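You operate a simulated robot arm through the tools that you are given. There is no shell and no other tool.

You are at the controls of a simulated robot arm. One attempt, no reset.

## Task
Wind the shoe to 5 CM, then tighten the blue head's nut.
Fine: run it down by hand, then pull it with the red spanner; tight, not over; spanner back on its rest; hands out from under the shoe; 3 MM off at most. Set down upright: red ring spanner.

The check looks at the end state, three seconds after you hand in, the way a careful person would. Anything else that was tipped, shoved, dropped, spilled or broken makes it a failure.

## Robot
A 6-joint arm with a two-finger gripper, fixed in place. Base frame: the origin is at the foot of the arm, x ahead of it, y to its left, z up; the work surface is at about z = 75. Readings come in cm, degrees, newtons and seconds.
Its first joint turns from -166.0 to 166.0 degrees. Payload 3.43 kg.
The TCP is the grasp point between the finger pads, 2 cm short of the fingertips. In the tool frame z runs along the fingers and y along their closing line. Largest opening 19 cm; the body of the gripper starts 24.8 cm behind the TCP.
Orientation is that of the tool frame in the base frame, as [roll, pitch, yaw] about the fixed x, y, z axes, in that order (R = Rz(yaw) Ry(pitch) Rx(roll)). With the fingers straight down and closing along the base's y, the tool's x points along the base's -x, its y along +y and its z along -z.

## Interface
- The arm moves only by the tool step_arm. Its argument "plan" is text: rows parted by semicolons, each of 7 numbers parted by spaces: the opening, from 0 (shut) to 1 (fully open), then the shift along the base's x, y, z in units of 30 mm (1.0 is 30 mm), then the turn, a rotation vector about the base's x, y, z in units of 8 degrees (1.0 is 8 degrees). In form: fingers tx ty tz ax ay az; .... A call has 1 to 20 rows; each row shifts and turns the commanded pose from where the row before left it. A call with a number of a shift or a turn outside -1 to 1 is refused whole. Rows are played at 5 a second. More than 5 cm and 8.6 degrees between two rows, or a gripper value outside its range, and nothing of the call is played. Where a pose cannot be reached the arm comes as near as it can. A force on the tool above 90 N (or 10 N above the force at the start of the call, whichever is more), or a blocked arm, ends the call early, and 0.2 s more pass. Each finger travels about 15.3 cm/s and halts on what it meets, pressing with about 23 N; the grip force reading is that of the motor and also rises with nothing between the fingers. The clock runs only during rows and for 0.2 s after the last one: add rows that do not move to give the fingers time. It gives the time, the measured TCP pose, the force on the tool (base axes), the opening and the grip force at its end, in the units of the frame above (readings bear some noise), with the torque about the TCP (base axes, N m) and any sound that the robot's microphone picked up, and new pictures: "pictures" is both (left out), scene, wrist or none.
- Cameras (640 x 400 px; columns grow to the right, rows downward): "scene" is fixed at [5.22, 49.41, 159.94]; the picture's right is [-0.66, -0.76, 0.00], its down [-0.55, 0.47, -0.69] and it looks along [0.52, -0.45, -0.72] (base axes); focal length 214 px, centre (320, 200). "wrist" rides on the gripper at [7, -0.8, -28.8] in the tool frame; the picture's right is [0.12, 0.99, 0.00], its down [-0.96, 0.12, -0.25] and it looks along [-0.24, 0.03, 0.97] (tool axes); focal length 261 px, centre (320, 200). There is no depth. A picture from a camera that has moved, and an enlarged one, comes with that camera's place and axes in the base frame and with its lens. The place of the scene camera against the robot may be out by one fixed shift of up to 1.8 cm in any direction.
- lift_body(by): slides the trunk up (or, below 0, down) by that many cm; the arm rides with it, the base frame stays. It gives what a move gives, with no picture.
- close_up(camera, box): a new picture of the part [left, top, right, bottom] of that camera's present view, enlarged. The clock stands still meanwhile.
- job_done(): hands the job in; it is judged then, once.

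Nothing tells you positions but the pictures and the camera data. Unless the task says otherwise, let go and move clear before handing in.

The tools are called after "Request:" as name(argument=value, ...) on one line, values as JSON. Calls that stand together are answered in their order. step_arm: Moves the arm, as the interface text tells. Its arguments: {"type":"object","properties":{"plan":{"type":"string"},"pictures":{"type":"string","enum":["both","scene","wrist","none"]}},"required":["plan"]} The other tools are called the same way: lift_body (by) slides the trunk up or down; close_up (camera, box) takes an enlarged picture of a part of a camera's view; job_done () hands the job in.

At the start:

```text
t: 0.0
tool_pos: [72.25, 15.05, 140.56]
tcp_rot: [-180.0, 0.1, -180.0]
wrist_force: [0.1, -0.8, -0.8]
wrist_torque: [-0.01, 0.03, -0.01]
width: 18.99
grip_force: 0.0
trunk travel left (down, up): [-22.5, 21.5]
```

scene: 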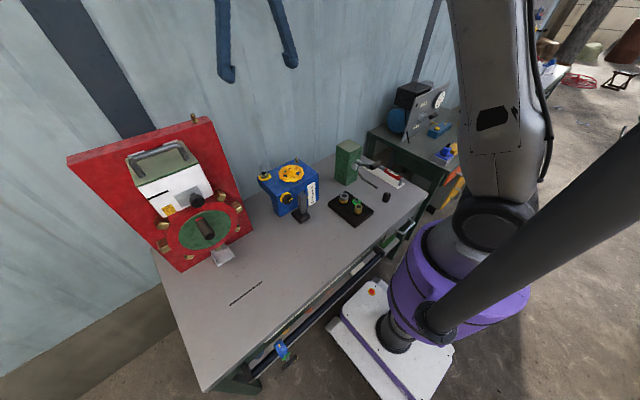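
wrist: 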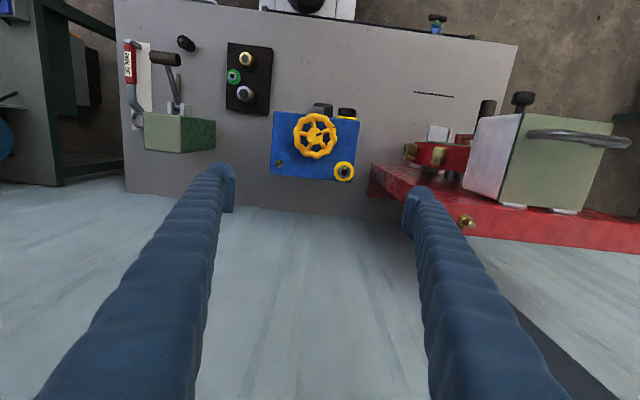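

I see a bench with a blue head carrying a yellow handwheel, a black tray with small parts, a green block with a red-handled item, and a red panel with a machine. I'll take close-ups to identify each item before moving.

Request:
close_up(camera="scene", box=[240, 130, 420, 240])

Request:
close_up(camera="scene", box=[60, 100, 270, 310])

Request:
close_up(camera="wrist", box=[110, 10, 370, 200])

Request:
close_up(camera="wrist", box=[350, 60, 640, 250])

```text
3.56 times, centred on (330, 185) of scene
camera zoom: at [5.22, 49.41, 159.94], right [-0.66, -0.76, 0.0], down [-0.55, 0.47, -0.69], along [0.52, -0.45, -0.72], focal length 763 px, centre (284, 253)
```

zoom: 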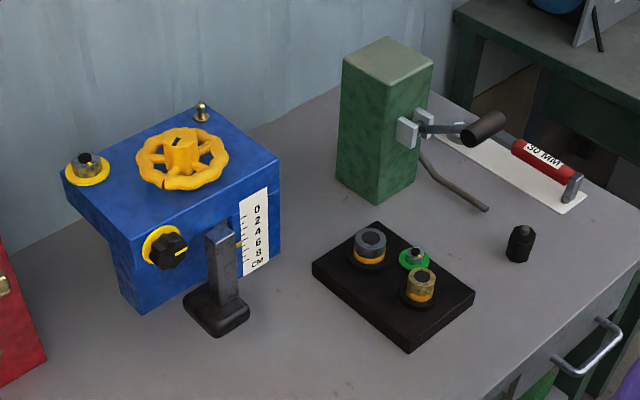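

```text
1.90 times, centred on (165, 205) of scene
camera zoom: at [5.22, 49.41, 159.94], right [-0.66, -0.76, 0.0], down [-0.55, 0.47, -0.69], along [0.52, -0.45, -0.72], focal length 408 px, centre (615, 190)
```

zoom: 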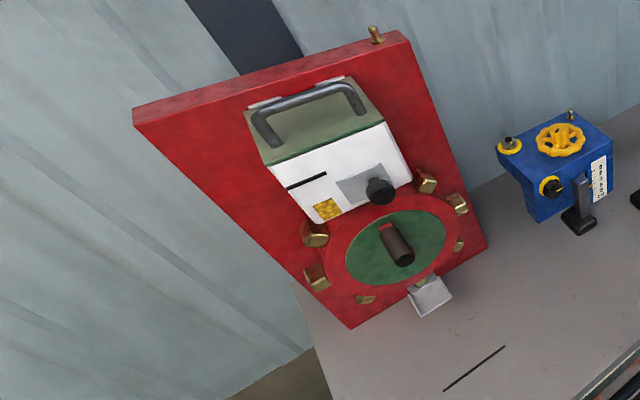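

```text
2.11 times, centred on (240, 105) of wrist
camera zoom: at [65.29, 14.21, 169.5], right [-0.12, 0.99, 0.0], down [0.96, 0.12, 0.25], along [0.24, 0.03, -0.97], focal length 549 px, centre (488, 400)
```

zoom: 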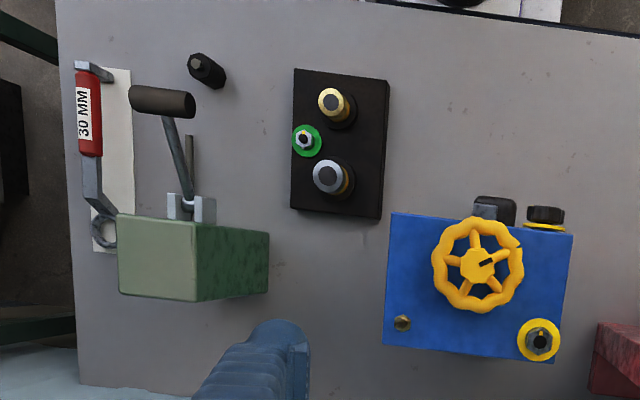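

```text
2.11 times, centred on (495, 155) of wrist
camera zoom: at [65.29, 14.21, 169.5], right [-0.12, 0.99, 0.0], down [0.96, 0.12, 0.25], along [0.24, 0.03, -0.97], focal length 549 px, centre (-48, 295)
```

zoom: 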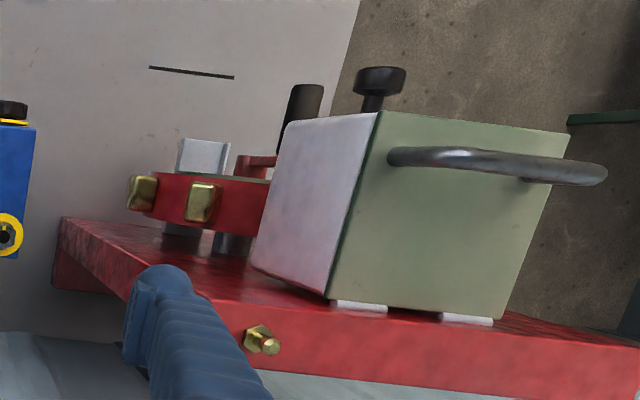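

The blue head has a yellow handwheel on top, a nut on a yellow washer at one top corner, a black knob in front, and a shoe beside a 0-8 CM scale. The red "30 MM" spanner lies on a white rest at the far right. I'll zoom in further on the scale, the nut and the spanner.

Request:
close_up(camera="scene", box=[284, 175, 326, 225])

Request:
close_up(camera="scene", box=[252, 155, 322, 200])

Request:
close_up(camera="scene", box=[350, 155, 410, 210])

Request:
close_up(camera="wrist", box=[115, 30, 185, 130])

Request:
close_up(camera="wrist", box=[265, 95, 365, 190])

Request:
close_up(camera="scene", box=[320, 185, 380, 230])

```text
8.00 times, centred on (305, 200) of scene
camera zoom: at [5.22, 49.41, 159.94], right [-0.66, -0.76, 0.0], down [-0.55, 0.47, -0.69], along [0.52, -0.45, -0.72], focal length 1716 px, centre (440, 200)
```

zoom: 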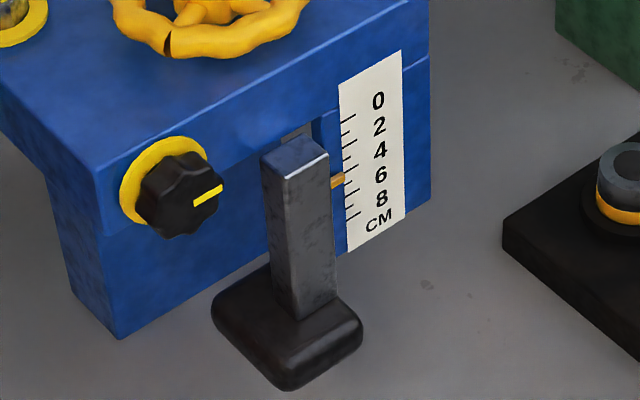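

```text
8.89 times, centred on (287, 178) of scene
camera zoom: at [5.22, 49.41, 159.94], right [-0.66, -0.76, 0.0], down [-0.55, 0.47, -0.69], along [0.52, -0.45, -0.72], focal length 1906 px, centre (613, 400)
```

zoom: 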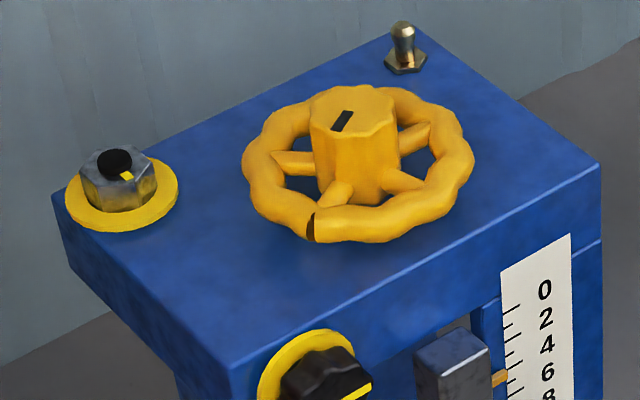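

```text
7.27 times, centred on (380, 182) of scene
camera zoom: at [5.22, 49.41, 159.94], right [-0.66, -0.76, 0.0], down [-0.55, 0.47, -0.69], along [0.52, -0.45, -0.72], focal length 1560 px, centre (-116, 327)
```

zoom: 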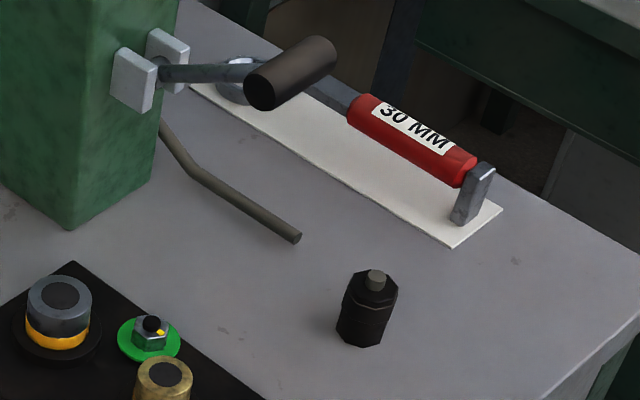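

```text
4.00 times, centred on (150, 80) of wrist
camera zoom: at [65.29, 14.21, 169.5], right [-0.12, 0.99, 0.0], down [0.96, 0.12, 0.25], along [0.24, 0.03, -0.97], focal length 1043 px, centre (1000, 680)
```

zoom: 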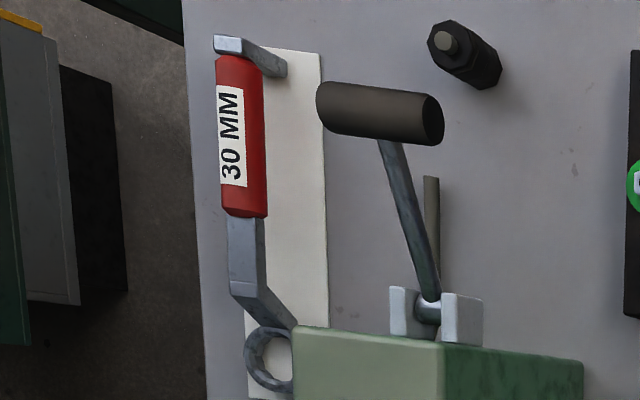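

```text
4.21 times, centred on (315, 142) of wrist
camera zoom: at [65.29, 14.21, 169.5], right [-0.12, 0.99, 0.0], down [0.96, 0.12, 0.25], along [0.24, 0.03, -0.97], focal length 1098 px, centre (341, 442)
```

zoom: 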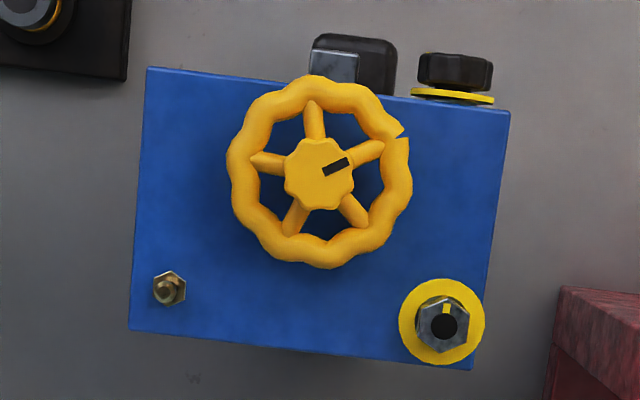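

```text
8.89 times, centred on (350, 208) of scene
camera zoom: at [5.22, 49.41, 159.94], right [-0.66, -0.76, 0.0], down [-0.55, 0.47, -0.69], along [0.52, -0.45, -0.72], focal length 1906 px, centre (53, 133)
```

zoom: 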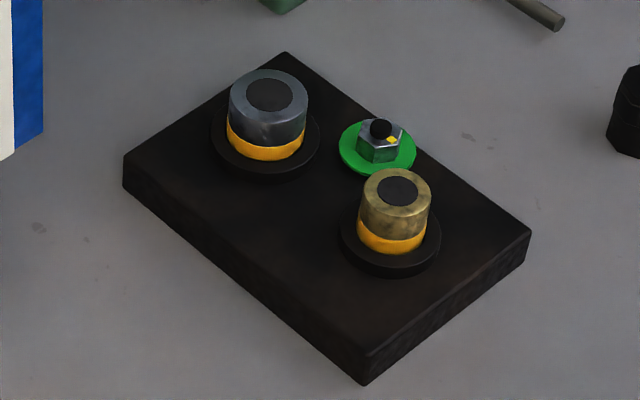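

The wheel axis comes out at about (65.7, 13.1), the nut at about (73.8, 21.5, 102.7), and the top of the head at z≈100. Next I'll zoom tighter to read the scale.

Request:
close_up(camera="scene", box=[302, 178, 322, 210])

Request:
close_up(camera="wrist", box=[340, 150, 366, 190])

```text
12.50 times, centred on (312, 194) of scene
camera zoom: at [5.22, 49.41, 159.94], right [-0.66, -0.76, 0.0], down [-0.55, 0.47, -0.69], along [0.52, -0.45, -0.72], focal length 2681 px, centre (420, 275)
```

zoom: 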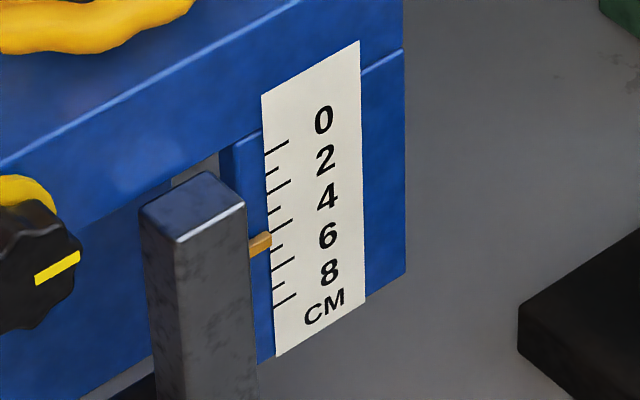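

```text
10.00 times, centred on (353, 170) of wrist
camera zoom: at [65.29, 14.21, 169.5], right [-0.12, 0.99, 0.0], down [0.96, 0.12, 0.25], along [0.24, 0.03, -0.97], focal length 2606 px, centre (-10, 500)
```

zoom: 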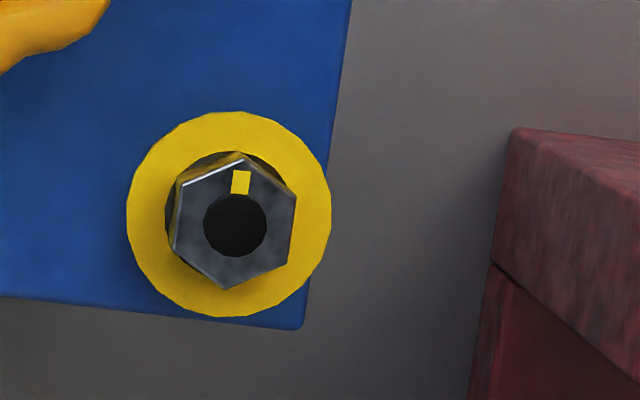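

The scale has long ticks at even numbers and the pointer reads somewhere around 4 to 4.5. I'll zoom tighter to see how the pointer sits against the scale plane.

Request:
close_up(camera="scene", box=[304, 188, 316, 206])

Request:
close_up(camera="wrist", box=[290, 90, 370, 140])

```text
16.00 times, centred on (310, 197) of scene
camera zoom: at [5.22, 49.41, 159.94], right [-0.66, -0.76, 0.0], down [-0.55, 0.47, -0.69], along [0.52, -0.45, -0.72], focal length 3432 px, centre (480, 248)
```

zoom: 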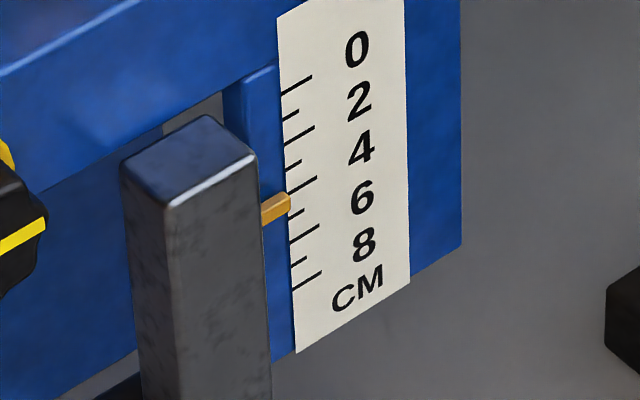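

```text
8.00 times, centred on (330, 115) of wrist
camera zoom: at [65.29, 14.21, 169.5], right [-0.12, 0.99, 0.0], down [0.96, 0.12, 0.25], along [0.24, 0.03, -0.97], focal length 2085 px, centre (240, 880)
```

zoom: 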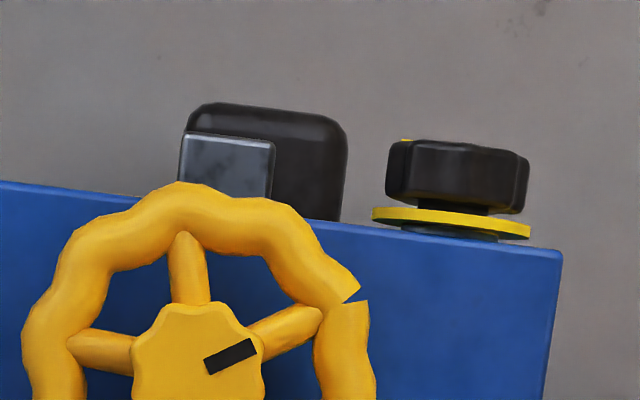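

The pointer looks near 4.4, but this oblique view has a lot of parallax. I'll bring the wrist camera round to look at the front face before touching anything.

Request:
step_arm(plan="1 -0.567 -0.233 -0.667 0 -0.5 0; 1 -0.567 -0.233 -0.667 0 -0.5 0; 1 -0.567 -0.233 -0.667 0 -0.5 0; 1 -0.567 -0.233 -0.667 0 -0.5 0; 1 -0.567 -0.233 -0.667 0 -0.5 0; 1 -0.567 -0.233 -0.667 0 -0.5 0; 1 -0.567 -0.233 -0.667 0 -0.5 0; 1 -0.567 -0.233 -0.667 0 -0.5 0; 1 -0.567 -0.233 -0.667 0 -0.5 0; 1 -0.567 -0.233 -0.667 0 -0.5 0; 1 0 0 0 0 0 0", pictures="both")

```text
t: 1.5
tool_pos: [61.69, 9.25, 117.44]
tcp_rot: [-177.3, 14.7, 179.6]
wrist_force: [1.6, 0.1, -0.2]
wrist_torque: [0.07, 0.08, 0.02]
width: 19.01
grip_force: 0.0
trunk travel left (down, up): [-22.5, 21.5]
stopped in row 7: the arm was blocked; the commanded pose is now the measured one
camera wrist: at [47.64, 9.82, 143.47], right [-0.1, 0.99, -0.08], down [0.87, 0.12, 0.48], along [0.48, -0.02, -0.88], focal length 261 px, centre (320, 200)
```

scene: 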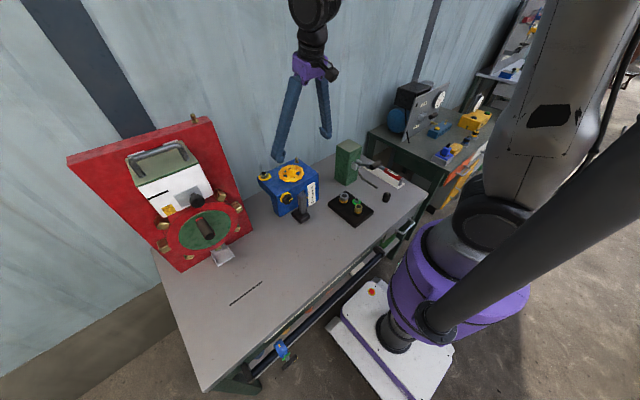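
wrist: 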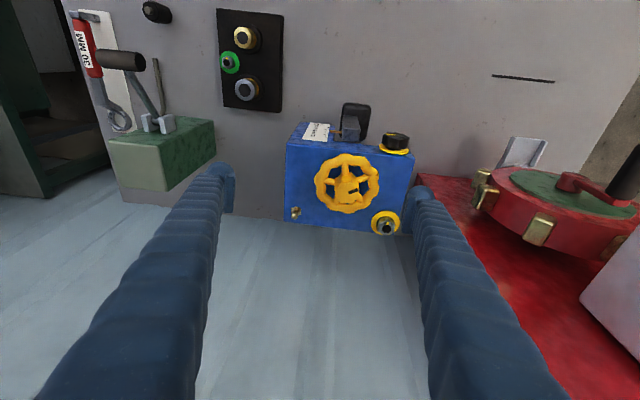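

The arm hit a limit on the forward tilt, so that view is restricted. The front of the head is still visible here, so I'll zoom in on the shoe, scale and nut.

Request:
close_up(camera="wrist", box=[298, 100, 378, 150])

Request:
close_up(camera="wrist", box=[310, 118, 350, 143])

Request:
close_up(camera="wrist", box=[60, 0, 220, 140])

```text
8.00 times, centred on (338, 125) of wrist
camera zoom: at [47.64, 9.82, 143.47], right [-0.1, 0.99, -0.08], down [0.87, 0.12, 0.48], along [0.48, -0.02, -0.88], focal length 2085 px, centre (176, 800)
```

zoom: 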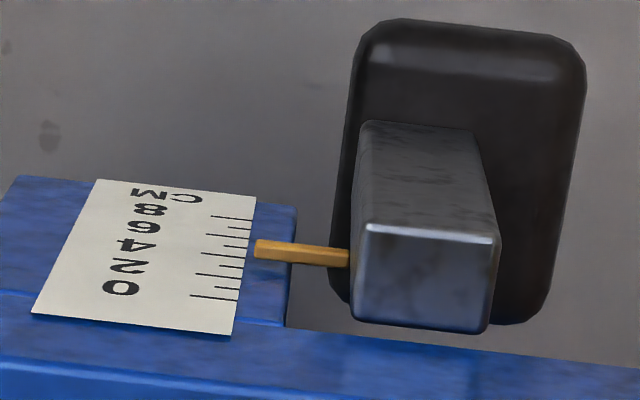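

```text
16.00 times, centred on (330, 130) of wrist
camera zoom: at [47.64, 9.82, 143.47], right [-0.1, 0.99, -0.08], down [0.87, 0.12, 0.48], along [0.48, -0.02, -0.88], focal length 4170 px, centre (160, 1312)
```

zoom: 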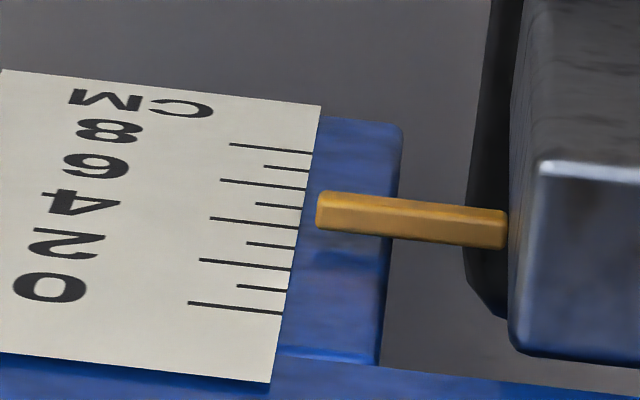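

```text
2.86 times, centred on (140, 70) of wrist
camera zoom: at [47.64, 9.82, 143.47], right [-0.1, 0.99, -0.08], down [0.87, 0.12, 0.48], along [0.48, -0.02, -0.88], focal length 745 px, centre (834, 571)
```

zoom: 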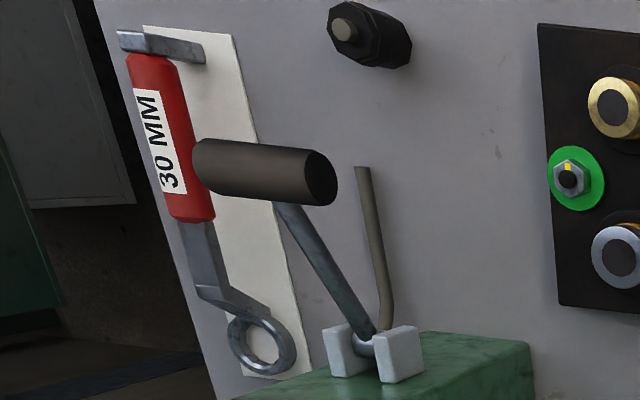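

The pointer and scale are clear from here, but I need a shallower angle to remove the parallax. I'll straighten the tool, back off in front of the head and descend there with the fingers open, clear of the tray and shoe.

Request:
step_arm(plan="1 -0.6 0 0.4 0.057 0.307 0; 1 -0.75 0 0.4 0.057 0.307 0; 1 -0.75 0 0 0.057 0.307 0; 1 -0.75 0 0 0.057 0.307 0; 1 -0.75 0 0 0.057 0.307 0; 1 -0.75 0 0 0.057 0.307 0; 1 -0.2 0 0 0 0 0; 1 0 0 0 0 0 0", pictures="both")

```text
t: 3.5
tool_pos: [47.75, 8.58, 116.79]
tcp_rot: [-179.1, -4.0, 178.4]
wrist_force: [1.0, 0.3, 0.2]
wrist_torque: [-0.01, 0.15, -0.03]
width: 19.01
grip_force: 0.1
trunk travel left (down, up): [-22.5, 21.5]
stopped in row 8: the arm was blocked; the commanded pose is now the measured one
camera wrist: at [42.75, 8.29, 146.05], right [-0.09, 1.0, -0.01], down [0.98, 0.09, 0.18], along [0.18, 0.01, -0.98], focal length 261 px, centre (320, 200)
```

scene: 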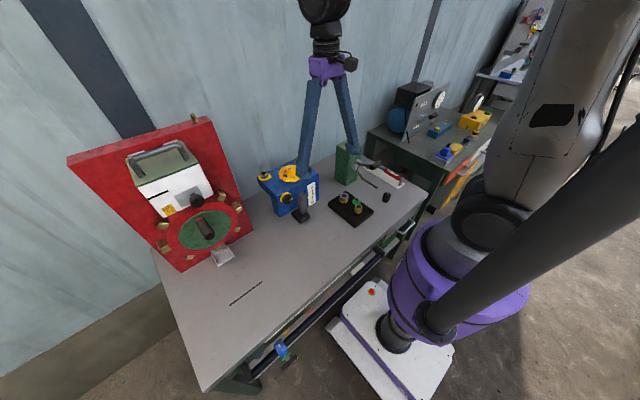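
wrist: 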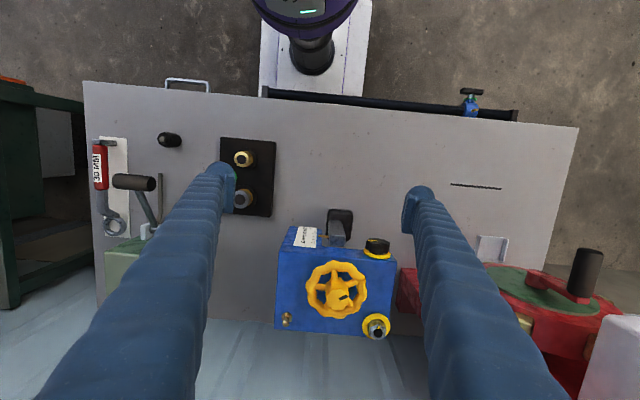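

The arm reaches its inner limit at this height. I'll nudge out slightly, straighten the tool and descend in front of the head.

Request:
step_arm(plan="1 0.3 0 -0.6 0 0 0; 1 0.1 0 -0.9 -0.05 -0.1 0.05; 1 0 0 -0.9 -0.05 -0.1 0.05; 1 0 0 -0.9 0 -0.1 0.05; 1 0 0 -0.9 0 -0.1 0.05; 1 0 0 -0.9 0 -0.1 0; 1 0 0 -0.9 0 0 0; 1 0 0 -0.9 0 0 0; 1 0 0 -0.6 0 0 0; 1 0 0 0 0 0 0", pictures="both")

```text
t: 5.7
tool_pos: [49.02, 8.87, 95.02]
tcp_rot: [-178.5, 1.0, -179.8]
wrist_force: [0.0, 0.0, -0.6]
wrist_torque: [-0.01, -0.02, -0.02]
width: 19.02
grip_force: 0.0
trunk travel left (down, up): [-22.5, 21.5]
camera wrist: at [41.57, 8.78, 123.86], right [-0.12, 0.99, -0.03], down [0.96, 0.13, 0.26], along [0.26, 0.01, -0.97], focal length 261 px, centre (320, 200)
```

scene: 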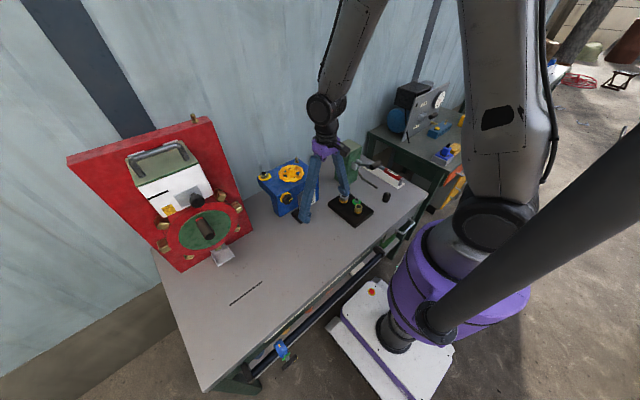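
wrist: 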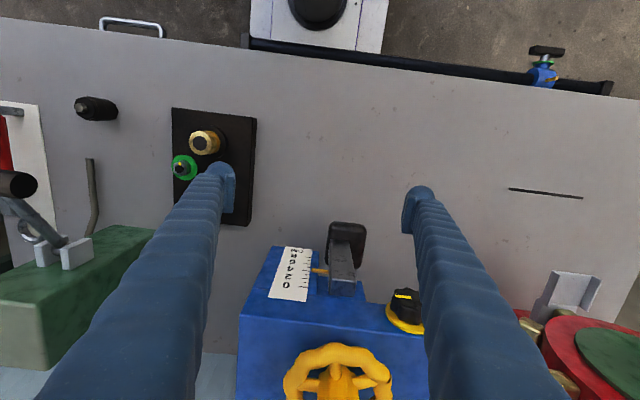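

The scale is now in clear view from the front. I'll go lower by 10 cm and shift a little left to keep off the tray, for a shallower reading.

Request:
step_arm(plan="1 0 0.33 -0.5 0 0 0; 1 0 0 -0.8 0 0 0; 1 0 0 -0.8 0 0 0; 1 0 0 -0.8 0 0 0; 1 0 0 -0.6 0 0 0; 1 0 0 0 0 0 0", pictures="wrist")

Request:
close_up(camera="wrist", box=[240, 230, 440, 400])

```text
t: 7.1
tool_pos: [48.91, 9.68, 84.65]
tcp_rot: [-178.4, 0.9, -179.7]
wrist_force: [-0.2, -1.1, -1.4]
wrist_torque: [0.01, -0.03, -0.03]
width: 19.02
grip_force: 0.0
trunk travel left (down, up): [-22.5, 21.5]
camera wrist: at [41.44, 9.59, 113.41], right [-0.12, 0.99, -0.03], down [0.96, 0.13, 0.26], along [0.26, 0.01, -0.97], focal length 261 px, centre (320, 200)
```

wrist: 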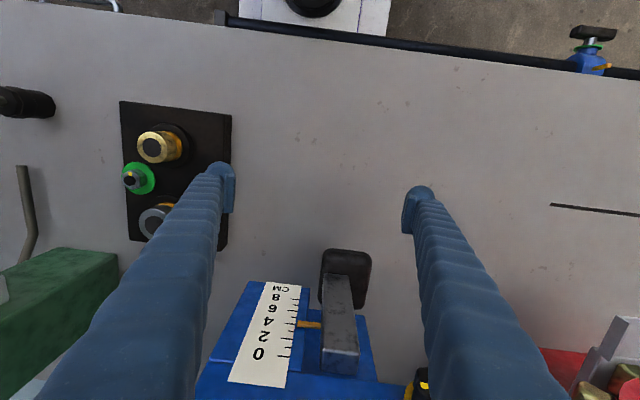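

```text
2.35 times, centred on (340, 315) of wrist
camera zoom: at [41.44, 9.59, 113.41], right [-0.12, 0.99, -0.03], down [0.96, 0.13, 0.26], along [0.26, 0.01, -0.97], focal length 613 px, centre (273, -71)
```

zoom: 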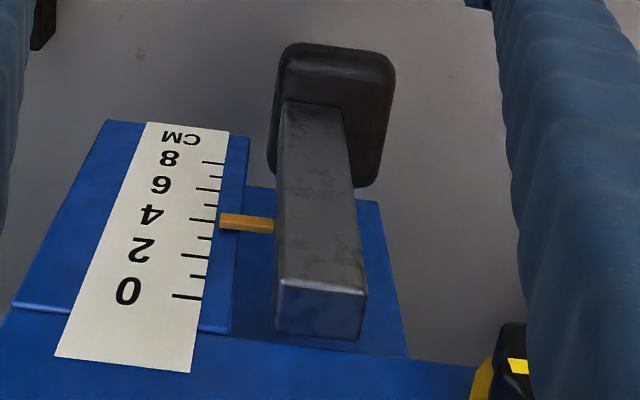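

Request:
close_up(camera="wrist", box=[276, 290, 340, 360])

Request:
close_up(camera="wrist", box=[286, 310, 318, 340])

```text
5.71 times, centred on (308, 325) of wrist
camera zoom: at [41.44, 9.59, 113.41], right [-0.12, 0.99, -0.03], down [0.96, 0.13, 0.26], along [0.26, 0.01, -0.97], focal length 1489 px, centre (389, -514)
```

zoom: 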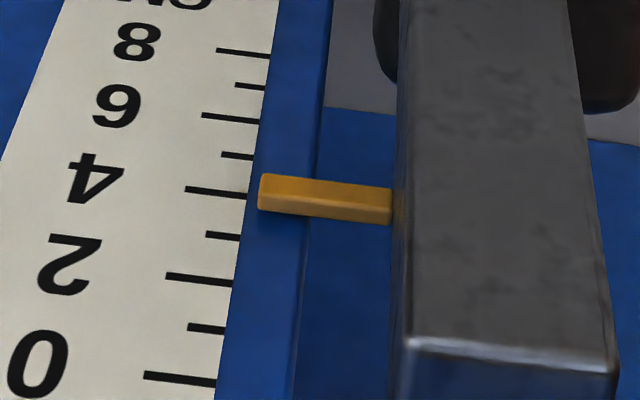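

```text
13.33 times, centred on (302, 325) of wrist
camera zoom: at [41.44, 9.59, 113.41], right [-0.12, 0.99, -0.03], down [0.96, 0.13, 0.26], along [0.26, 0.01, -0.97], focal length 3475 px, centre (560, -1467)
```

zoom: 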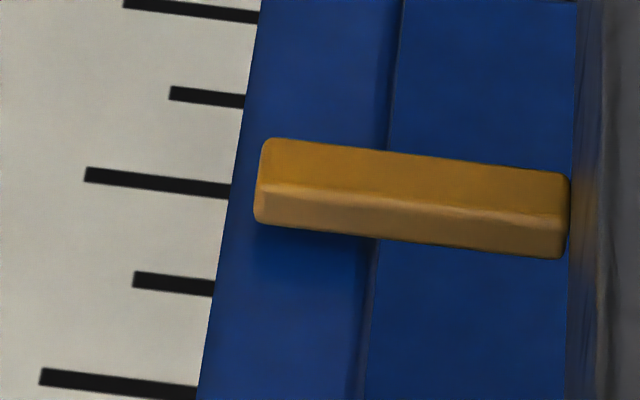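

Correcting for the pointer standing about 0.4 cm proud of the scale, it reads roughly 3.85 CM, so the shoe needs to go about 1.15 cm further along the scale. I'll rise, centre over the handwheel and prepare to grip its rim.

Request:
step_arm(plan="1 0 0 0.9 0 0 0; 1 0 0 1 0 0 0; 1 0 0 1 0 0 0; 1 0 0 1 0.05 0.02 0; 1 0 0 1 0.05 0.03 0; 1 0 0 1 0.05 0.03 0; 1 0 0 1 0.05 0.03 0; 1 0 0 1 0 0 0; 1 0 0 1 0 0 0; 1 0 0 0.9 0 0 0; 0.75 0.8 0.16 0.1 0 0 0; 0.75 0.8 0.16 0 0 0 0; 0.75 0.8 0.16 0 0 0 0; 0.75 0.8 0.16 0 0 0 0; 0.75 0.8 0.16 0 0 0 0; 0.75 0.8 0.16 0 0 0 0; 0.75 0.8 0.16 0 0 0 0; 0.75 0 0 0 0 0 0", pictures="both")

```text
t: 10.9
tool_pos: [65.59, 13.02, 114.41]
tcp_rot: [179.9, 0.0, -179.8]
wrist_force: [-0.6, 0.2, 0.8]
wrist_torque: [-0.04, 0.0, 0.02]
width: 14.25
grip_force: 0.1
trunk travel left (down, up): [-22.5, 21.5]
camera wrist: at [58.54, 12.24, 143.19], right [-0.12, 0.99, 0.0], down [0.96, 0.12, 0.25], along [0.25, 0.03, -0.97], focal length 261 px, centre (320, 200)
```

scene: 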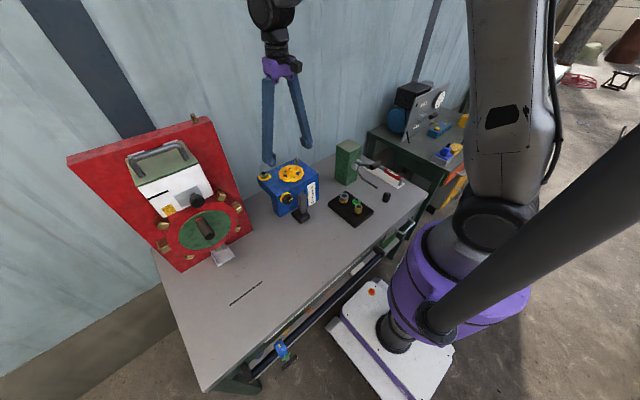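
wrist: 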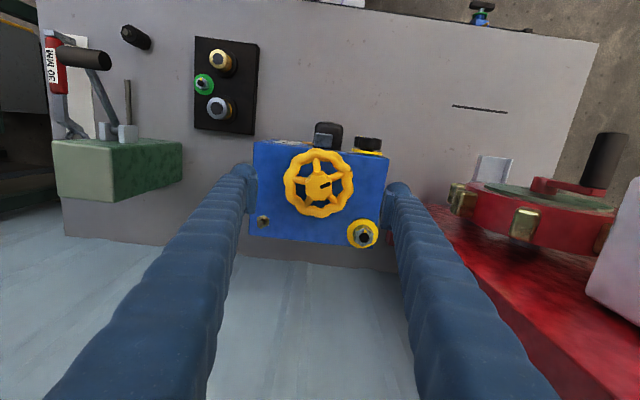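

I'm centred above the wheel at 14 cm opening. I'll zoom in to refine the wheel's centre before descending.

Request:
close_up(camera="wrist", box=[245, 120, 395, 260])

Request:
close_up(camera="scene", box=[252, 130, 322, 200])

```text
2.86 times, centred on (320, 190) of wrist
camera zoom: at [58.54, 12.24, 143.19], right [-0.12, 0.99, 0.0], down [0.96, 0.12, 0.25], along [0.25, 0.03, -0.97], focal length 745 px, centre (320, 229)
```

zoom: 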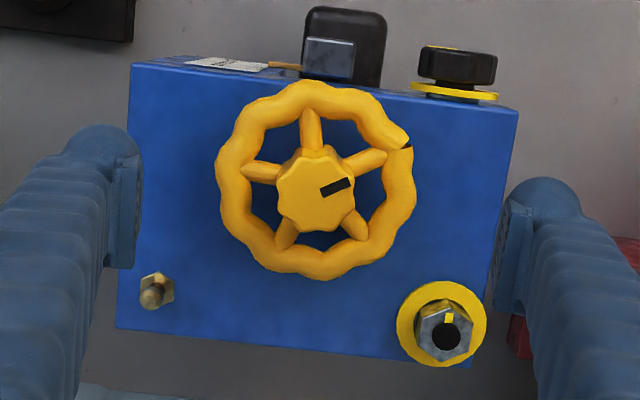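

```text
5.71 times, centred on (287, 165) of scene
camera zoom: at [5.22, 49.41, 159.94], right [-0.66, -0.76, 0.0], down [-0.55, 0.47, -0.69], along [0.52, -0.45, -0.72], focal length 1226 px, centre (509, 400)
```

zoom: 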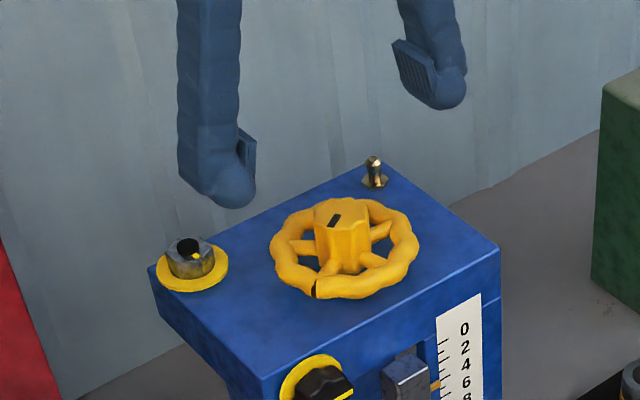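

Wheel centre confirmed at about (65.8, 13.0), with the rim at z≈103. I'll descend and close gently on the rim.

Request:
step_arm(plan="0.75 0.07 0 -0.6 0 0 0; 0.75 0 0 -0.8 0 0 0; 0.75 0 0 -0.8 0 0 0; 0.75 0 0 -0.8 0 0 0; 0.75 0 0 -0.45 0 0 0; 0.75 0 0 0 0 0 0; 0.5 0 0 0 0 0 0; 0.4 0 0 0 0 0 0; 0.3 0 0 0 0 0 0; 0.3 0 0 0 0 0 0", pictures="both")

```text
t: 13.1
tool_pos: [65.69, 12.94, 103.84]
tcp_rot: [179.9, 0.1, -179.8]
wrist_force: [-1.0, -24.9, 5.1]
wrist_torque: [-0.94, 0.13, -0.03]
width: 10.94
grip_force: 44.5
trunk travel left (down, up): [-22.5, 21.5]
camera wrist: at [58.72, 12.1, 132.66], right [-0.12, 0.99, 0.0], down [0.96, 0.12, 0.25], along [0.25, 0.03, -0.97], focal length 261 px, centre (320, 200)
```

scene: 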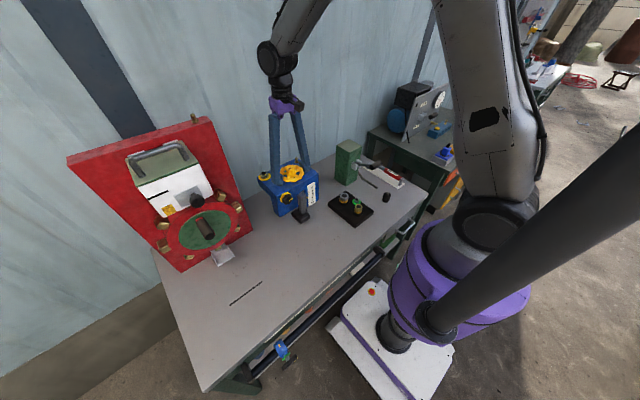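
wrist: 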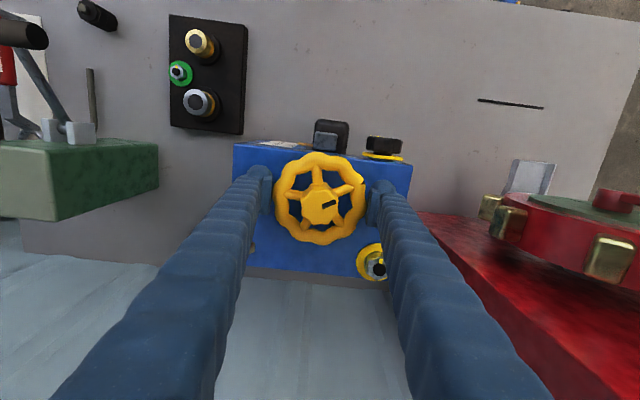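

I have the rim between the fingers (10.9 cm), with about 25 N of side load. I'll shift slightly to centre on the wheel and relieve it.

Request:
step_arm(plan="0.3 0 -0.04 0 0 0 0; 0.3 0 0 0 0 0 0", pictures="none")

```text
t: 13.7
tool_pos: [65.65, 12.88, 103.86]
tcp_rot: [179.8, 0.1, -179.7]
wrist_force: [-1.3, -17.1, 18.7]
wrist_torque: [-0.42, 0.28, 0.01]
width: 10.95
grip_force: 45.1
trunk travel left (down, up): [-22.5, 21.5]
```

Request:
step_arm(plan="0.3 0 -0.03 0 0 0 0.5; 0.3 0 0 0 0 0 0.5; 0.3 0 0 0 0 0 0.5; 0.3 0 0 0 0 0 0", pictures="wrist")

Request:
close_up(camera="scene", box=[302, 178, 322, 210])

Request:
close_up(camera="wrist", box=[245, 120, 395, 260])

```text
t: 14.7
tool_pos: [65.72, 12.95, 103.71]
tcp_rot: [179.8, -0.1, -167.8]
wrist_force: [-4.4, -9.8, 2.1]
wrist_torque: [0.86, -0.12, 0.01]
width: 10.95
grip_force: 44.9
trunk travel left (down, up): [-22.5, 21.5]
camera wrist: at [59.11, 10.57, 132.67], right [-0.33, 0.94, 0.0], down [0.92, 0.32, 0.25], along [0.23, 0.08, -0.97], focal length 261 px, centre (320, 200)
```

wrist: 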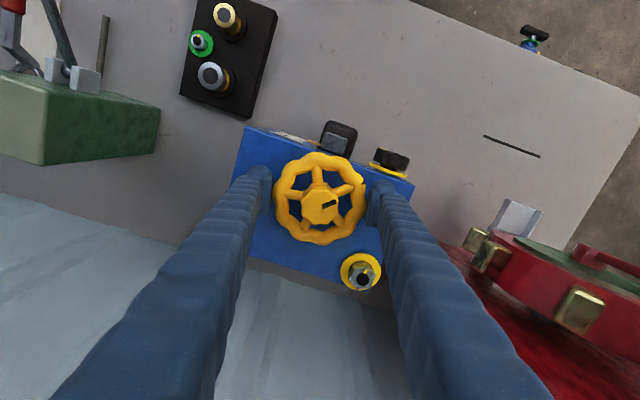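

```text
12.50 times, centred on (312, 194) of scene
camera zoom: at [5.22, 49.41, 159.94], right [-0.66, -0.76, 0.0], down [-0.55, 0.47, -0.69], along [0.52, -0.45, -0.72], focal length 2681 px, centre (420, 275)
```

zoom: 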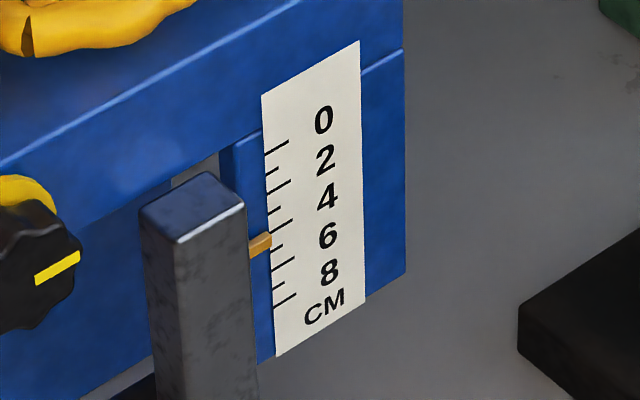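

```text
2.86 times, centred on (320, 190) of wrist
camera zoom: at [59.11, 10.57, 132.67], right [-0.33, 0.94, 0.0], down [0.92, 0.32, 0.25], along [0.23, 0.08, -0.97], focal length 745 px, centre (320, 229)
```

zoom: 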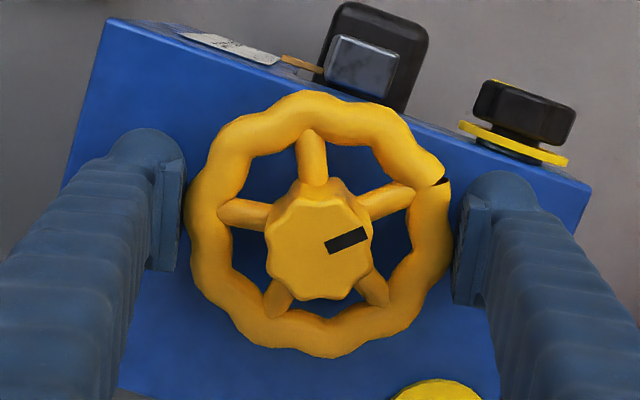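

The wheel turns freely with the gripper. I'll keep turning the same way to see which direction the shoe travels.

Request:
step_arm(plan="0.3 0 0 0 0 0 0.8; 0.3 0 0 0 0 0 0.8; 0.3 0 0 0 0 0 0.8; 0.3 0 0 0 0 0 0.8; 0.3 0 0 0 0 0 0.8; 0.3 0 0 0 0 0 0.8; 0.3 0 0 0 0 0 0.8; 0.3 0 0 0 0 0 0.8; 0.3 0 0 0 0 0 0", pictures="wrist")

Request:
close_up(camera="scene", box=[302, 178, 322, 210])

```text
t: 16.7
tool_pos: [65.86, 12.73, 103.9]
tcp_rot: [179.8, 0.0, -116.4]
wrist_force: [-0.8, -31.7, 0.2]
wrist_torque: [-0.04, -0.22, 0.08]
width: 10.95
grip_force: 45.1
trunk travel left (down, up): [-22.5, 21.5]
camera wrist: at [63.6, 6.03, 132.66], right [-0.94, 0.34, 0.0], down [0.33, 0.91, 0.25], along [0.08, 0.24, -0.97], focal length 261 px, centre (320, 200)
```

wrist: 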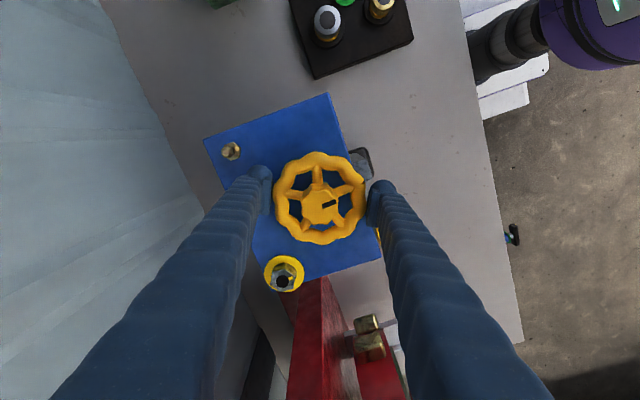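

```text
12.50 times, centred on (312, 194) of scene
camera zoom: at [5.22, 49.41, 159.94], right [-0.66, -0.76, 0.0], down [-0.55, 0.47, -0.69], along [0.52, -0.45, -0.72], focal length 2681 px, centre (420, 275)
```

zoom: 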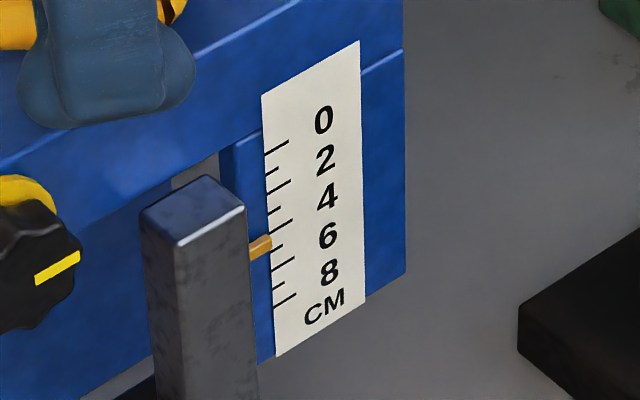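

The shoe moved down about 0.2 cm for 64°, so counter-clockwise is the right direction at roughly 1.1-1.2 cm per turn. I'll continue this stroke.

Request:
step_arm(plan="0.3 0 -0.03 0 0 0 0.8; 0.3 0 0 0 0 0 0.8; 0.3 0 0 0 0 0 0.8; 0.3 0 0 0 0 0 0.8; 0.3 0 0 0 0 0 0.8; 0.3 0 0 0 0 0 0.8; 0.3 0 0 0 0 0 0.8; 0.3 0 0 0 0 0 0.8; 0.3 0 0 0 0 0 0.8; 0.3 0 0 0 0 0 0.8; 0.3 0 0 0 0 0 0", pictures="wrist")

Request:
close_up(camera="scene", box=[302, 178, 322, 210])

```text
t: 19.1
tool_pos: [66.13, 12.73, 103.95]
tcp_rot: [-179.9, 0.0, -52.3]
wrist_force: [35.6, -13.3, 5.0]
wrist_torque: [0.06, 0.66, 0.02]
width: 10.92
grip_force: 45.4
trunk travel left (down, up): [-22.5, 21.5]
camera wrist: at [71.21, 7.75, 132.68], right [-0.71, -0.7, 0.0], down [-0.68, 0.69, 0.25], along [-0.17, 0.18, -0.97], focal length 261 px, centre (320, 200)
```

wrist: 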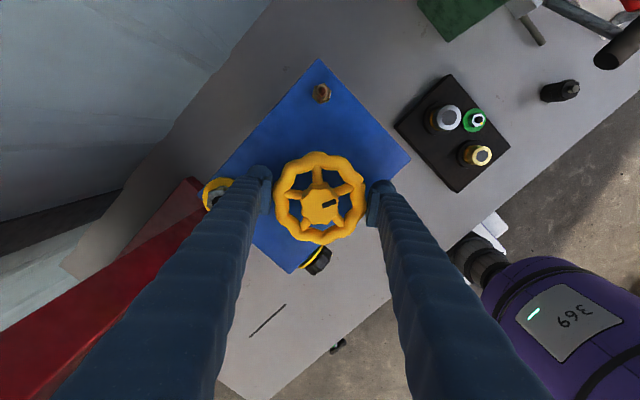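

```text
12.50 times, centred on (312, 194) of scene
camera zoom: at [5.22, 49.41, 159.94], right [-0.66, -0.76, 0.0], down [-0.55, 0.47, -0.69], along [0.52, -0.45, -0.72], focal length 2681 px, centre (420, 275)
```

zoom: 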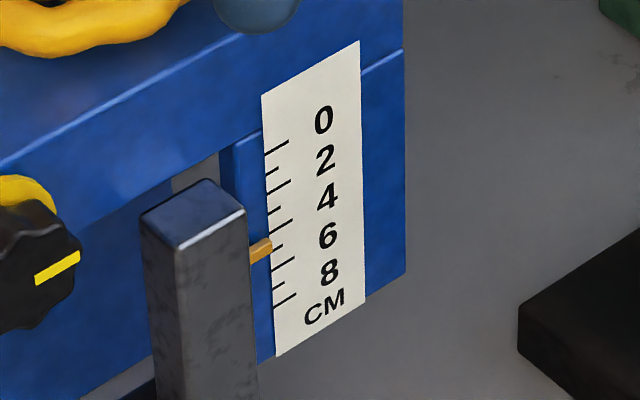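

About 0.42 cm of travel so far over 127°, which is 1.2 cm per turn; I need about 345° in total. I'll ease the side load by shifting +x and go a little further before regripping.

Request:
step_arm(plan="0.3 0.08 -0.02 0 0 0 0.5; 0.3 0.04 -0.02 0 0 0 0.8; 0.3 0 0 0 0 0 0.8; 0.3 0 0 0 0 0 0.8; 0.3 0 0 0 0 0 0", pictures="none")

```text
t: 20.3
tool_pos: [66.21, 13.0, 104.0]
tcp_rot: [180.0, 0.1, -29.1]
wrist_force: [15.0, 10.9, 21.1]
wrist_torque: [0.48, 0.17, 0.03]
width: 10.92
grip_force: 44.9
trunk travel left (down, up): [-22.5, 21.5]
```

Request:
step_arm(plan="0.3 0 0 0 0 0 0.7; 0.3 0 0 0 0 0 0.7; 0.3 0 0 0 0 0 0.7; 0.3 0 0 0 0 0 0.7; 0.3 0 0 0 0 0 0", pictures="none")

Request:
close_up(camera="scene", box=[302, 178, 322, 210])

```text
t: 21.5
tool_pos: [66.22, 12.96, 103.93]
tcp_rot: [179.9, 0.1, -6.9]
wrist_force: [13.2, 25.4, 12.7]
wrist_torque: [1.06, -0.29, 0.01]
width: 10.94
grip_force: 44.9
trunk travel left (down, up): [-22.5, 21.5]
```

```text
12.50 times, centred on (312, 194) of scene
camera zoom: at [5.22, 49.41, 159.94], right [-0.66, -0.76, 0.0], down [-0.55, 0.47, -0.69], along [0.52, -0.45, -0.72], focal length 2681 px, centre (420, 275)
```

zoom: 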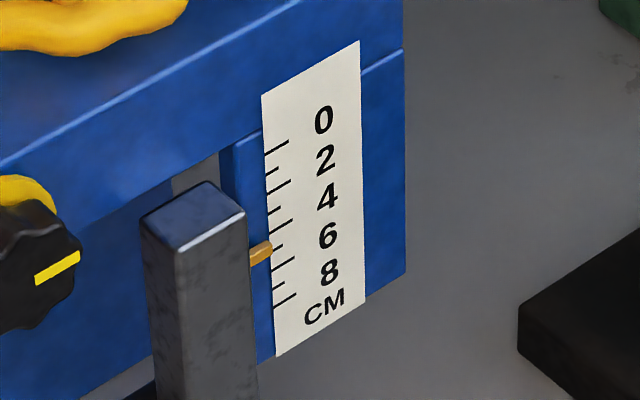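

The wheel has turned 173° and the shoe is down about 0.55 cm. I'll release, lift clear of the nut and fitting, and wind the wrist back for a second stroke.

Request:
step_arm(plan="0.55 0 0 0 0 0 0; 0.68 0 0 0 0 0 0; 0.68 0 0 0 0 0 0; 0.68 0 0 1 0 0 0; 0.68 0 0 0.4 0 0 -0.9; 0.68 0 0 0 0 0 -1; 0.68 0 0 0 0 0 -1; 0.68 0 0 0 0 0 -1; 0.68 0 0 0 0 0 -1; 0.68 0 0 0 0 0 -1; 0.68 0 0 0 0 0 -1; 0.68 0 0 0 0 0 -1; 0.68 0 0 0 0 0 -1; 0.68 0 0 0 0 0 -1; 0.68 0 0 0 0 0 -1; 0.68 0 0 0 0 0 -1; 0.68 0 0 0 0 0 -1; 0.68 0 0 0 0 0 -1; 0.68 0 0 0 0 0 -1", pictures="none")

Request:
step_arm(plan="0.68 0 0 0 0 0 -1; 0.68 0 0 0 0 0 -1; 0.68 0 0 0 0 0 -1; 0.68 0 0 0 0 0 -1; 0.68 0 0 0 0 0 -1; 0.68 0 0 0 0 0 -1; 0.68 0 0 0 0 0 -0.7; 0.68 0 0 0 0 0 0; 0.68 0 0 0 0 0 0", pictures="wrist")

Request:
close_up(camera="wrist", box=[245, 120, 395, 260])

```text
t: 25.5
tool_pos: [66.18, 12.69, 108.02]
tcp_rot: [179.8, 0.0, -126.2]
wrist_force: [-0.3, -0.1, -0.1]
wrist_torque: [0.03, -0.02, -0.01]
width: 12.92
grip_force: 0.0
trunk travel left (down, up): [-22.5, 21.5]
```

```text
t: 27.5
tool_pos: [66.2, 12.78, 108.08]
tcp_rot: [179.9, 0.0, -179.8]
wrist_force: [-0.5, -0.8, -0.4]
wrist_torque: [0.0, 0.0, -0.02]
width: 12.92
grip_force: 0.0
trunk travel left (down, up): [-22.5, 21.5]
camera wrist: at [59.2, 11.82, 136.89], right [-0.12, 0.99, 0.0], down [0.96, 0.12, 0.25], along [0.25, 0.03, -0.97], focal length 261 px, centre (320, 200)
```

wrist: 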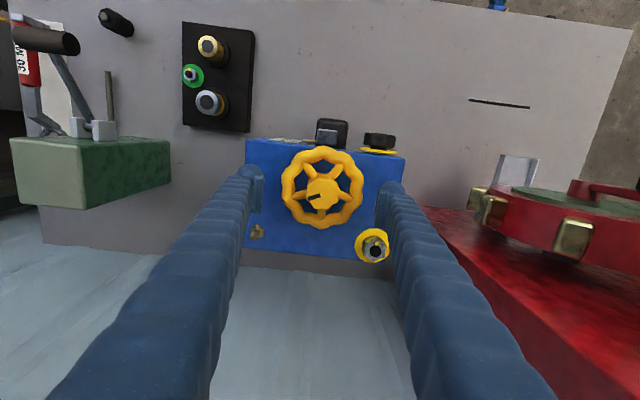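

```text
2.86 times, centred on (320, 190) of wrist
camera zoom: at [59.2, 11.82, 136.89], right [-0.12, 0.99, 0.0], down [0.96, 0.12, 0.25], along [0.25, 0.03, -0.97], focal length 745 px, centre (320, 229)
```

zoom: 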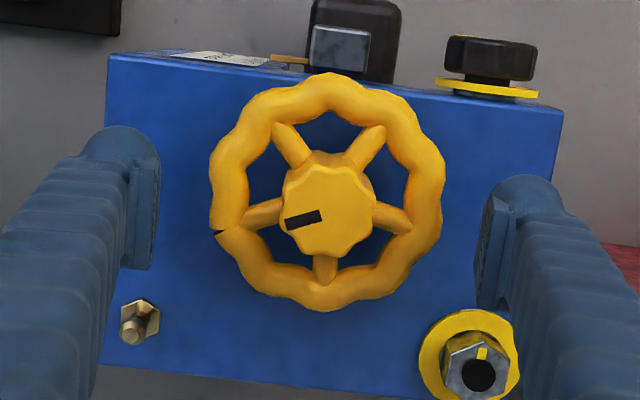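

The wheel is centred near (65.95, 12.95). I'll descend, regrip, and wind another 173° or so.

Request:
step_arm(plan="0.68 -0.06 0.05 -0.7 0 0 0; 0.68 0 0 -0.66 0 0 0; 0.68 0 0 0 0 0 0; 0.5 0 0 0 0 0 0; 0.3 0 0 0 0 0 0; 0.3 0 0 0 0 0 0; 0.3 0 0 0 0 0 0.7; 0.3 0 0 0 0 0 0.8; 0.3 0 0 0 0 0 0.8; 0.3 0 0 0 0 0 0.8; 0.3 0 0 0 0 0 0.8; 0.3 0 0 0 0 0 0.8; 0.3 0 0 0 0 0 0.8; 0.3 0 0 0 0 0 0.8; 0.3 0 0 0 0 0 0", pictures="wrist")

```text
t: 30.7
tool_pos: [65.94, 12.82, 104.09]
tcp_rot: [179.8, 0.0, -129.4]
wrist_force: [-5.8, 7.6, 9.7]
wrist_torque: [0.3, 0.69, 0.12]
width: 10.91
grip_force: 45.3
trunk travel left (down, up): [-22.5, 21.5]
camera wrist: at [62.2, 6.88, 132.82], right [-0.84, 0.54, 0.0], down [0.52, 0.82, 0.25], along [0.13, 0.21, -0.97], focal length 261 px, centre (320, 200)
```

wrist: 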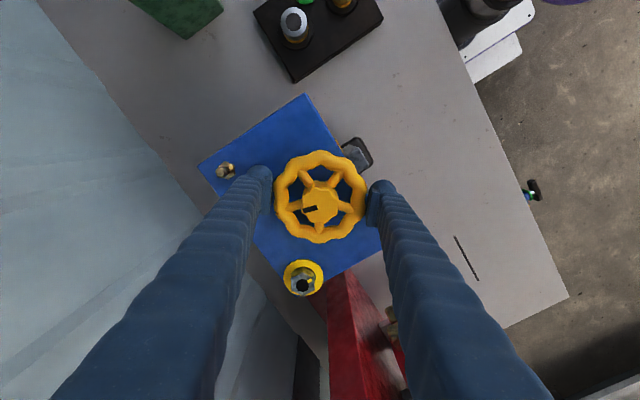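

Request:
step_arm(plan="0.3 0 0 0 0 0 0.8; 0.3 0 0 0 0 0 0.8; 0.3 0 0 0 0 0 0.8; 0.3 0 0 0 0 0 0.8; 0.3 0 0 0 0 0 0.8; 0.3 0 0 0 0 0 0.8; 0.3 0 0 0 0 0 0.8; 0.3 0 0 0 0 0 0.8; 0.3 0 0 0 0 0 0.8; 0.3 0 0 0 0 0 0.8; 0.3 0 0 0 0 0 0.8; 0.3 0 0 0 0 0 0.8; 0.3 0 0 0 0 0 0.8; 0.3 0 0 0 0 0 0", pictures="none")

Request:
close_up(camera="scene", box=[304, 188, 316, 206])

Request:
close_up(camera="scene", box=[302, 178, 322, 210])

```text
t: 33.7
tool_pos: [66.14, 12.94, 104.11]
tcp_rot: [179.9, 0.0, -46.0]
wrist_force: [10.0, 8.0, 13.2]
wrist_torque: [1.41, -1.1, 0.03]
width: 10.9
grip_force: 45.4
trunk travel left (down, up): [-22.5, 21.5]
```

```text
16.00 times, centred on (310, 197) of scene
camera zoom: at [5.22, 49.41, 159.94], right [-0.66, -0.76, 0.0], down [-0.55, 0.47, -0.69], along [0.52, -0.45, -0.72], focal length 3432 px, centre (480, 248)
```

zoom: 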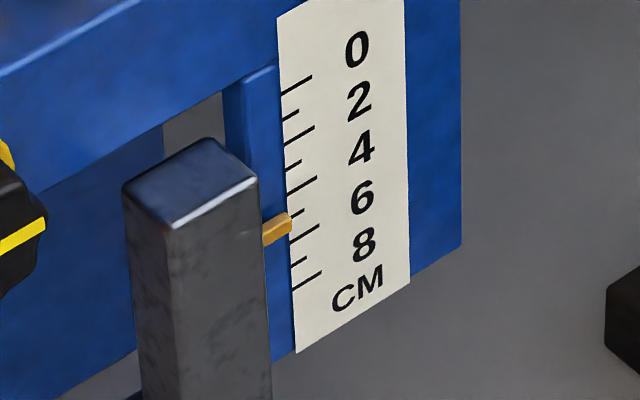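

```text
12.50 times, centred on (312, 194) of scene
camera zoom: at [5.22, 49.41, 159.94], right [-0.66, -0.76, 0.0], down [-0.55, 0.47, -0.69], along [0.52, -0.45, -0.72], focal length 2681 px, centre (420, 275)
```

zoom: 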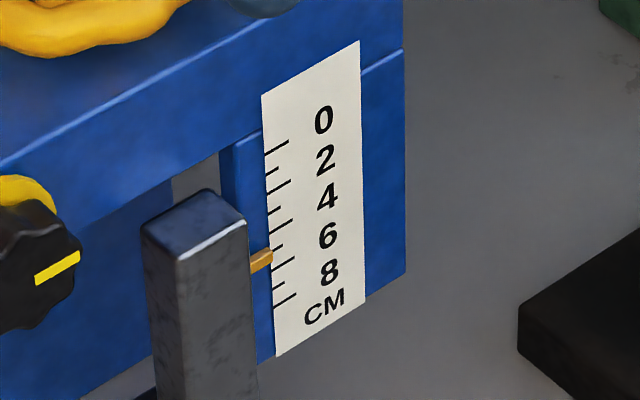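

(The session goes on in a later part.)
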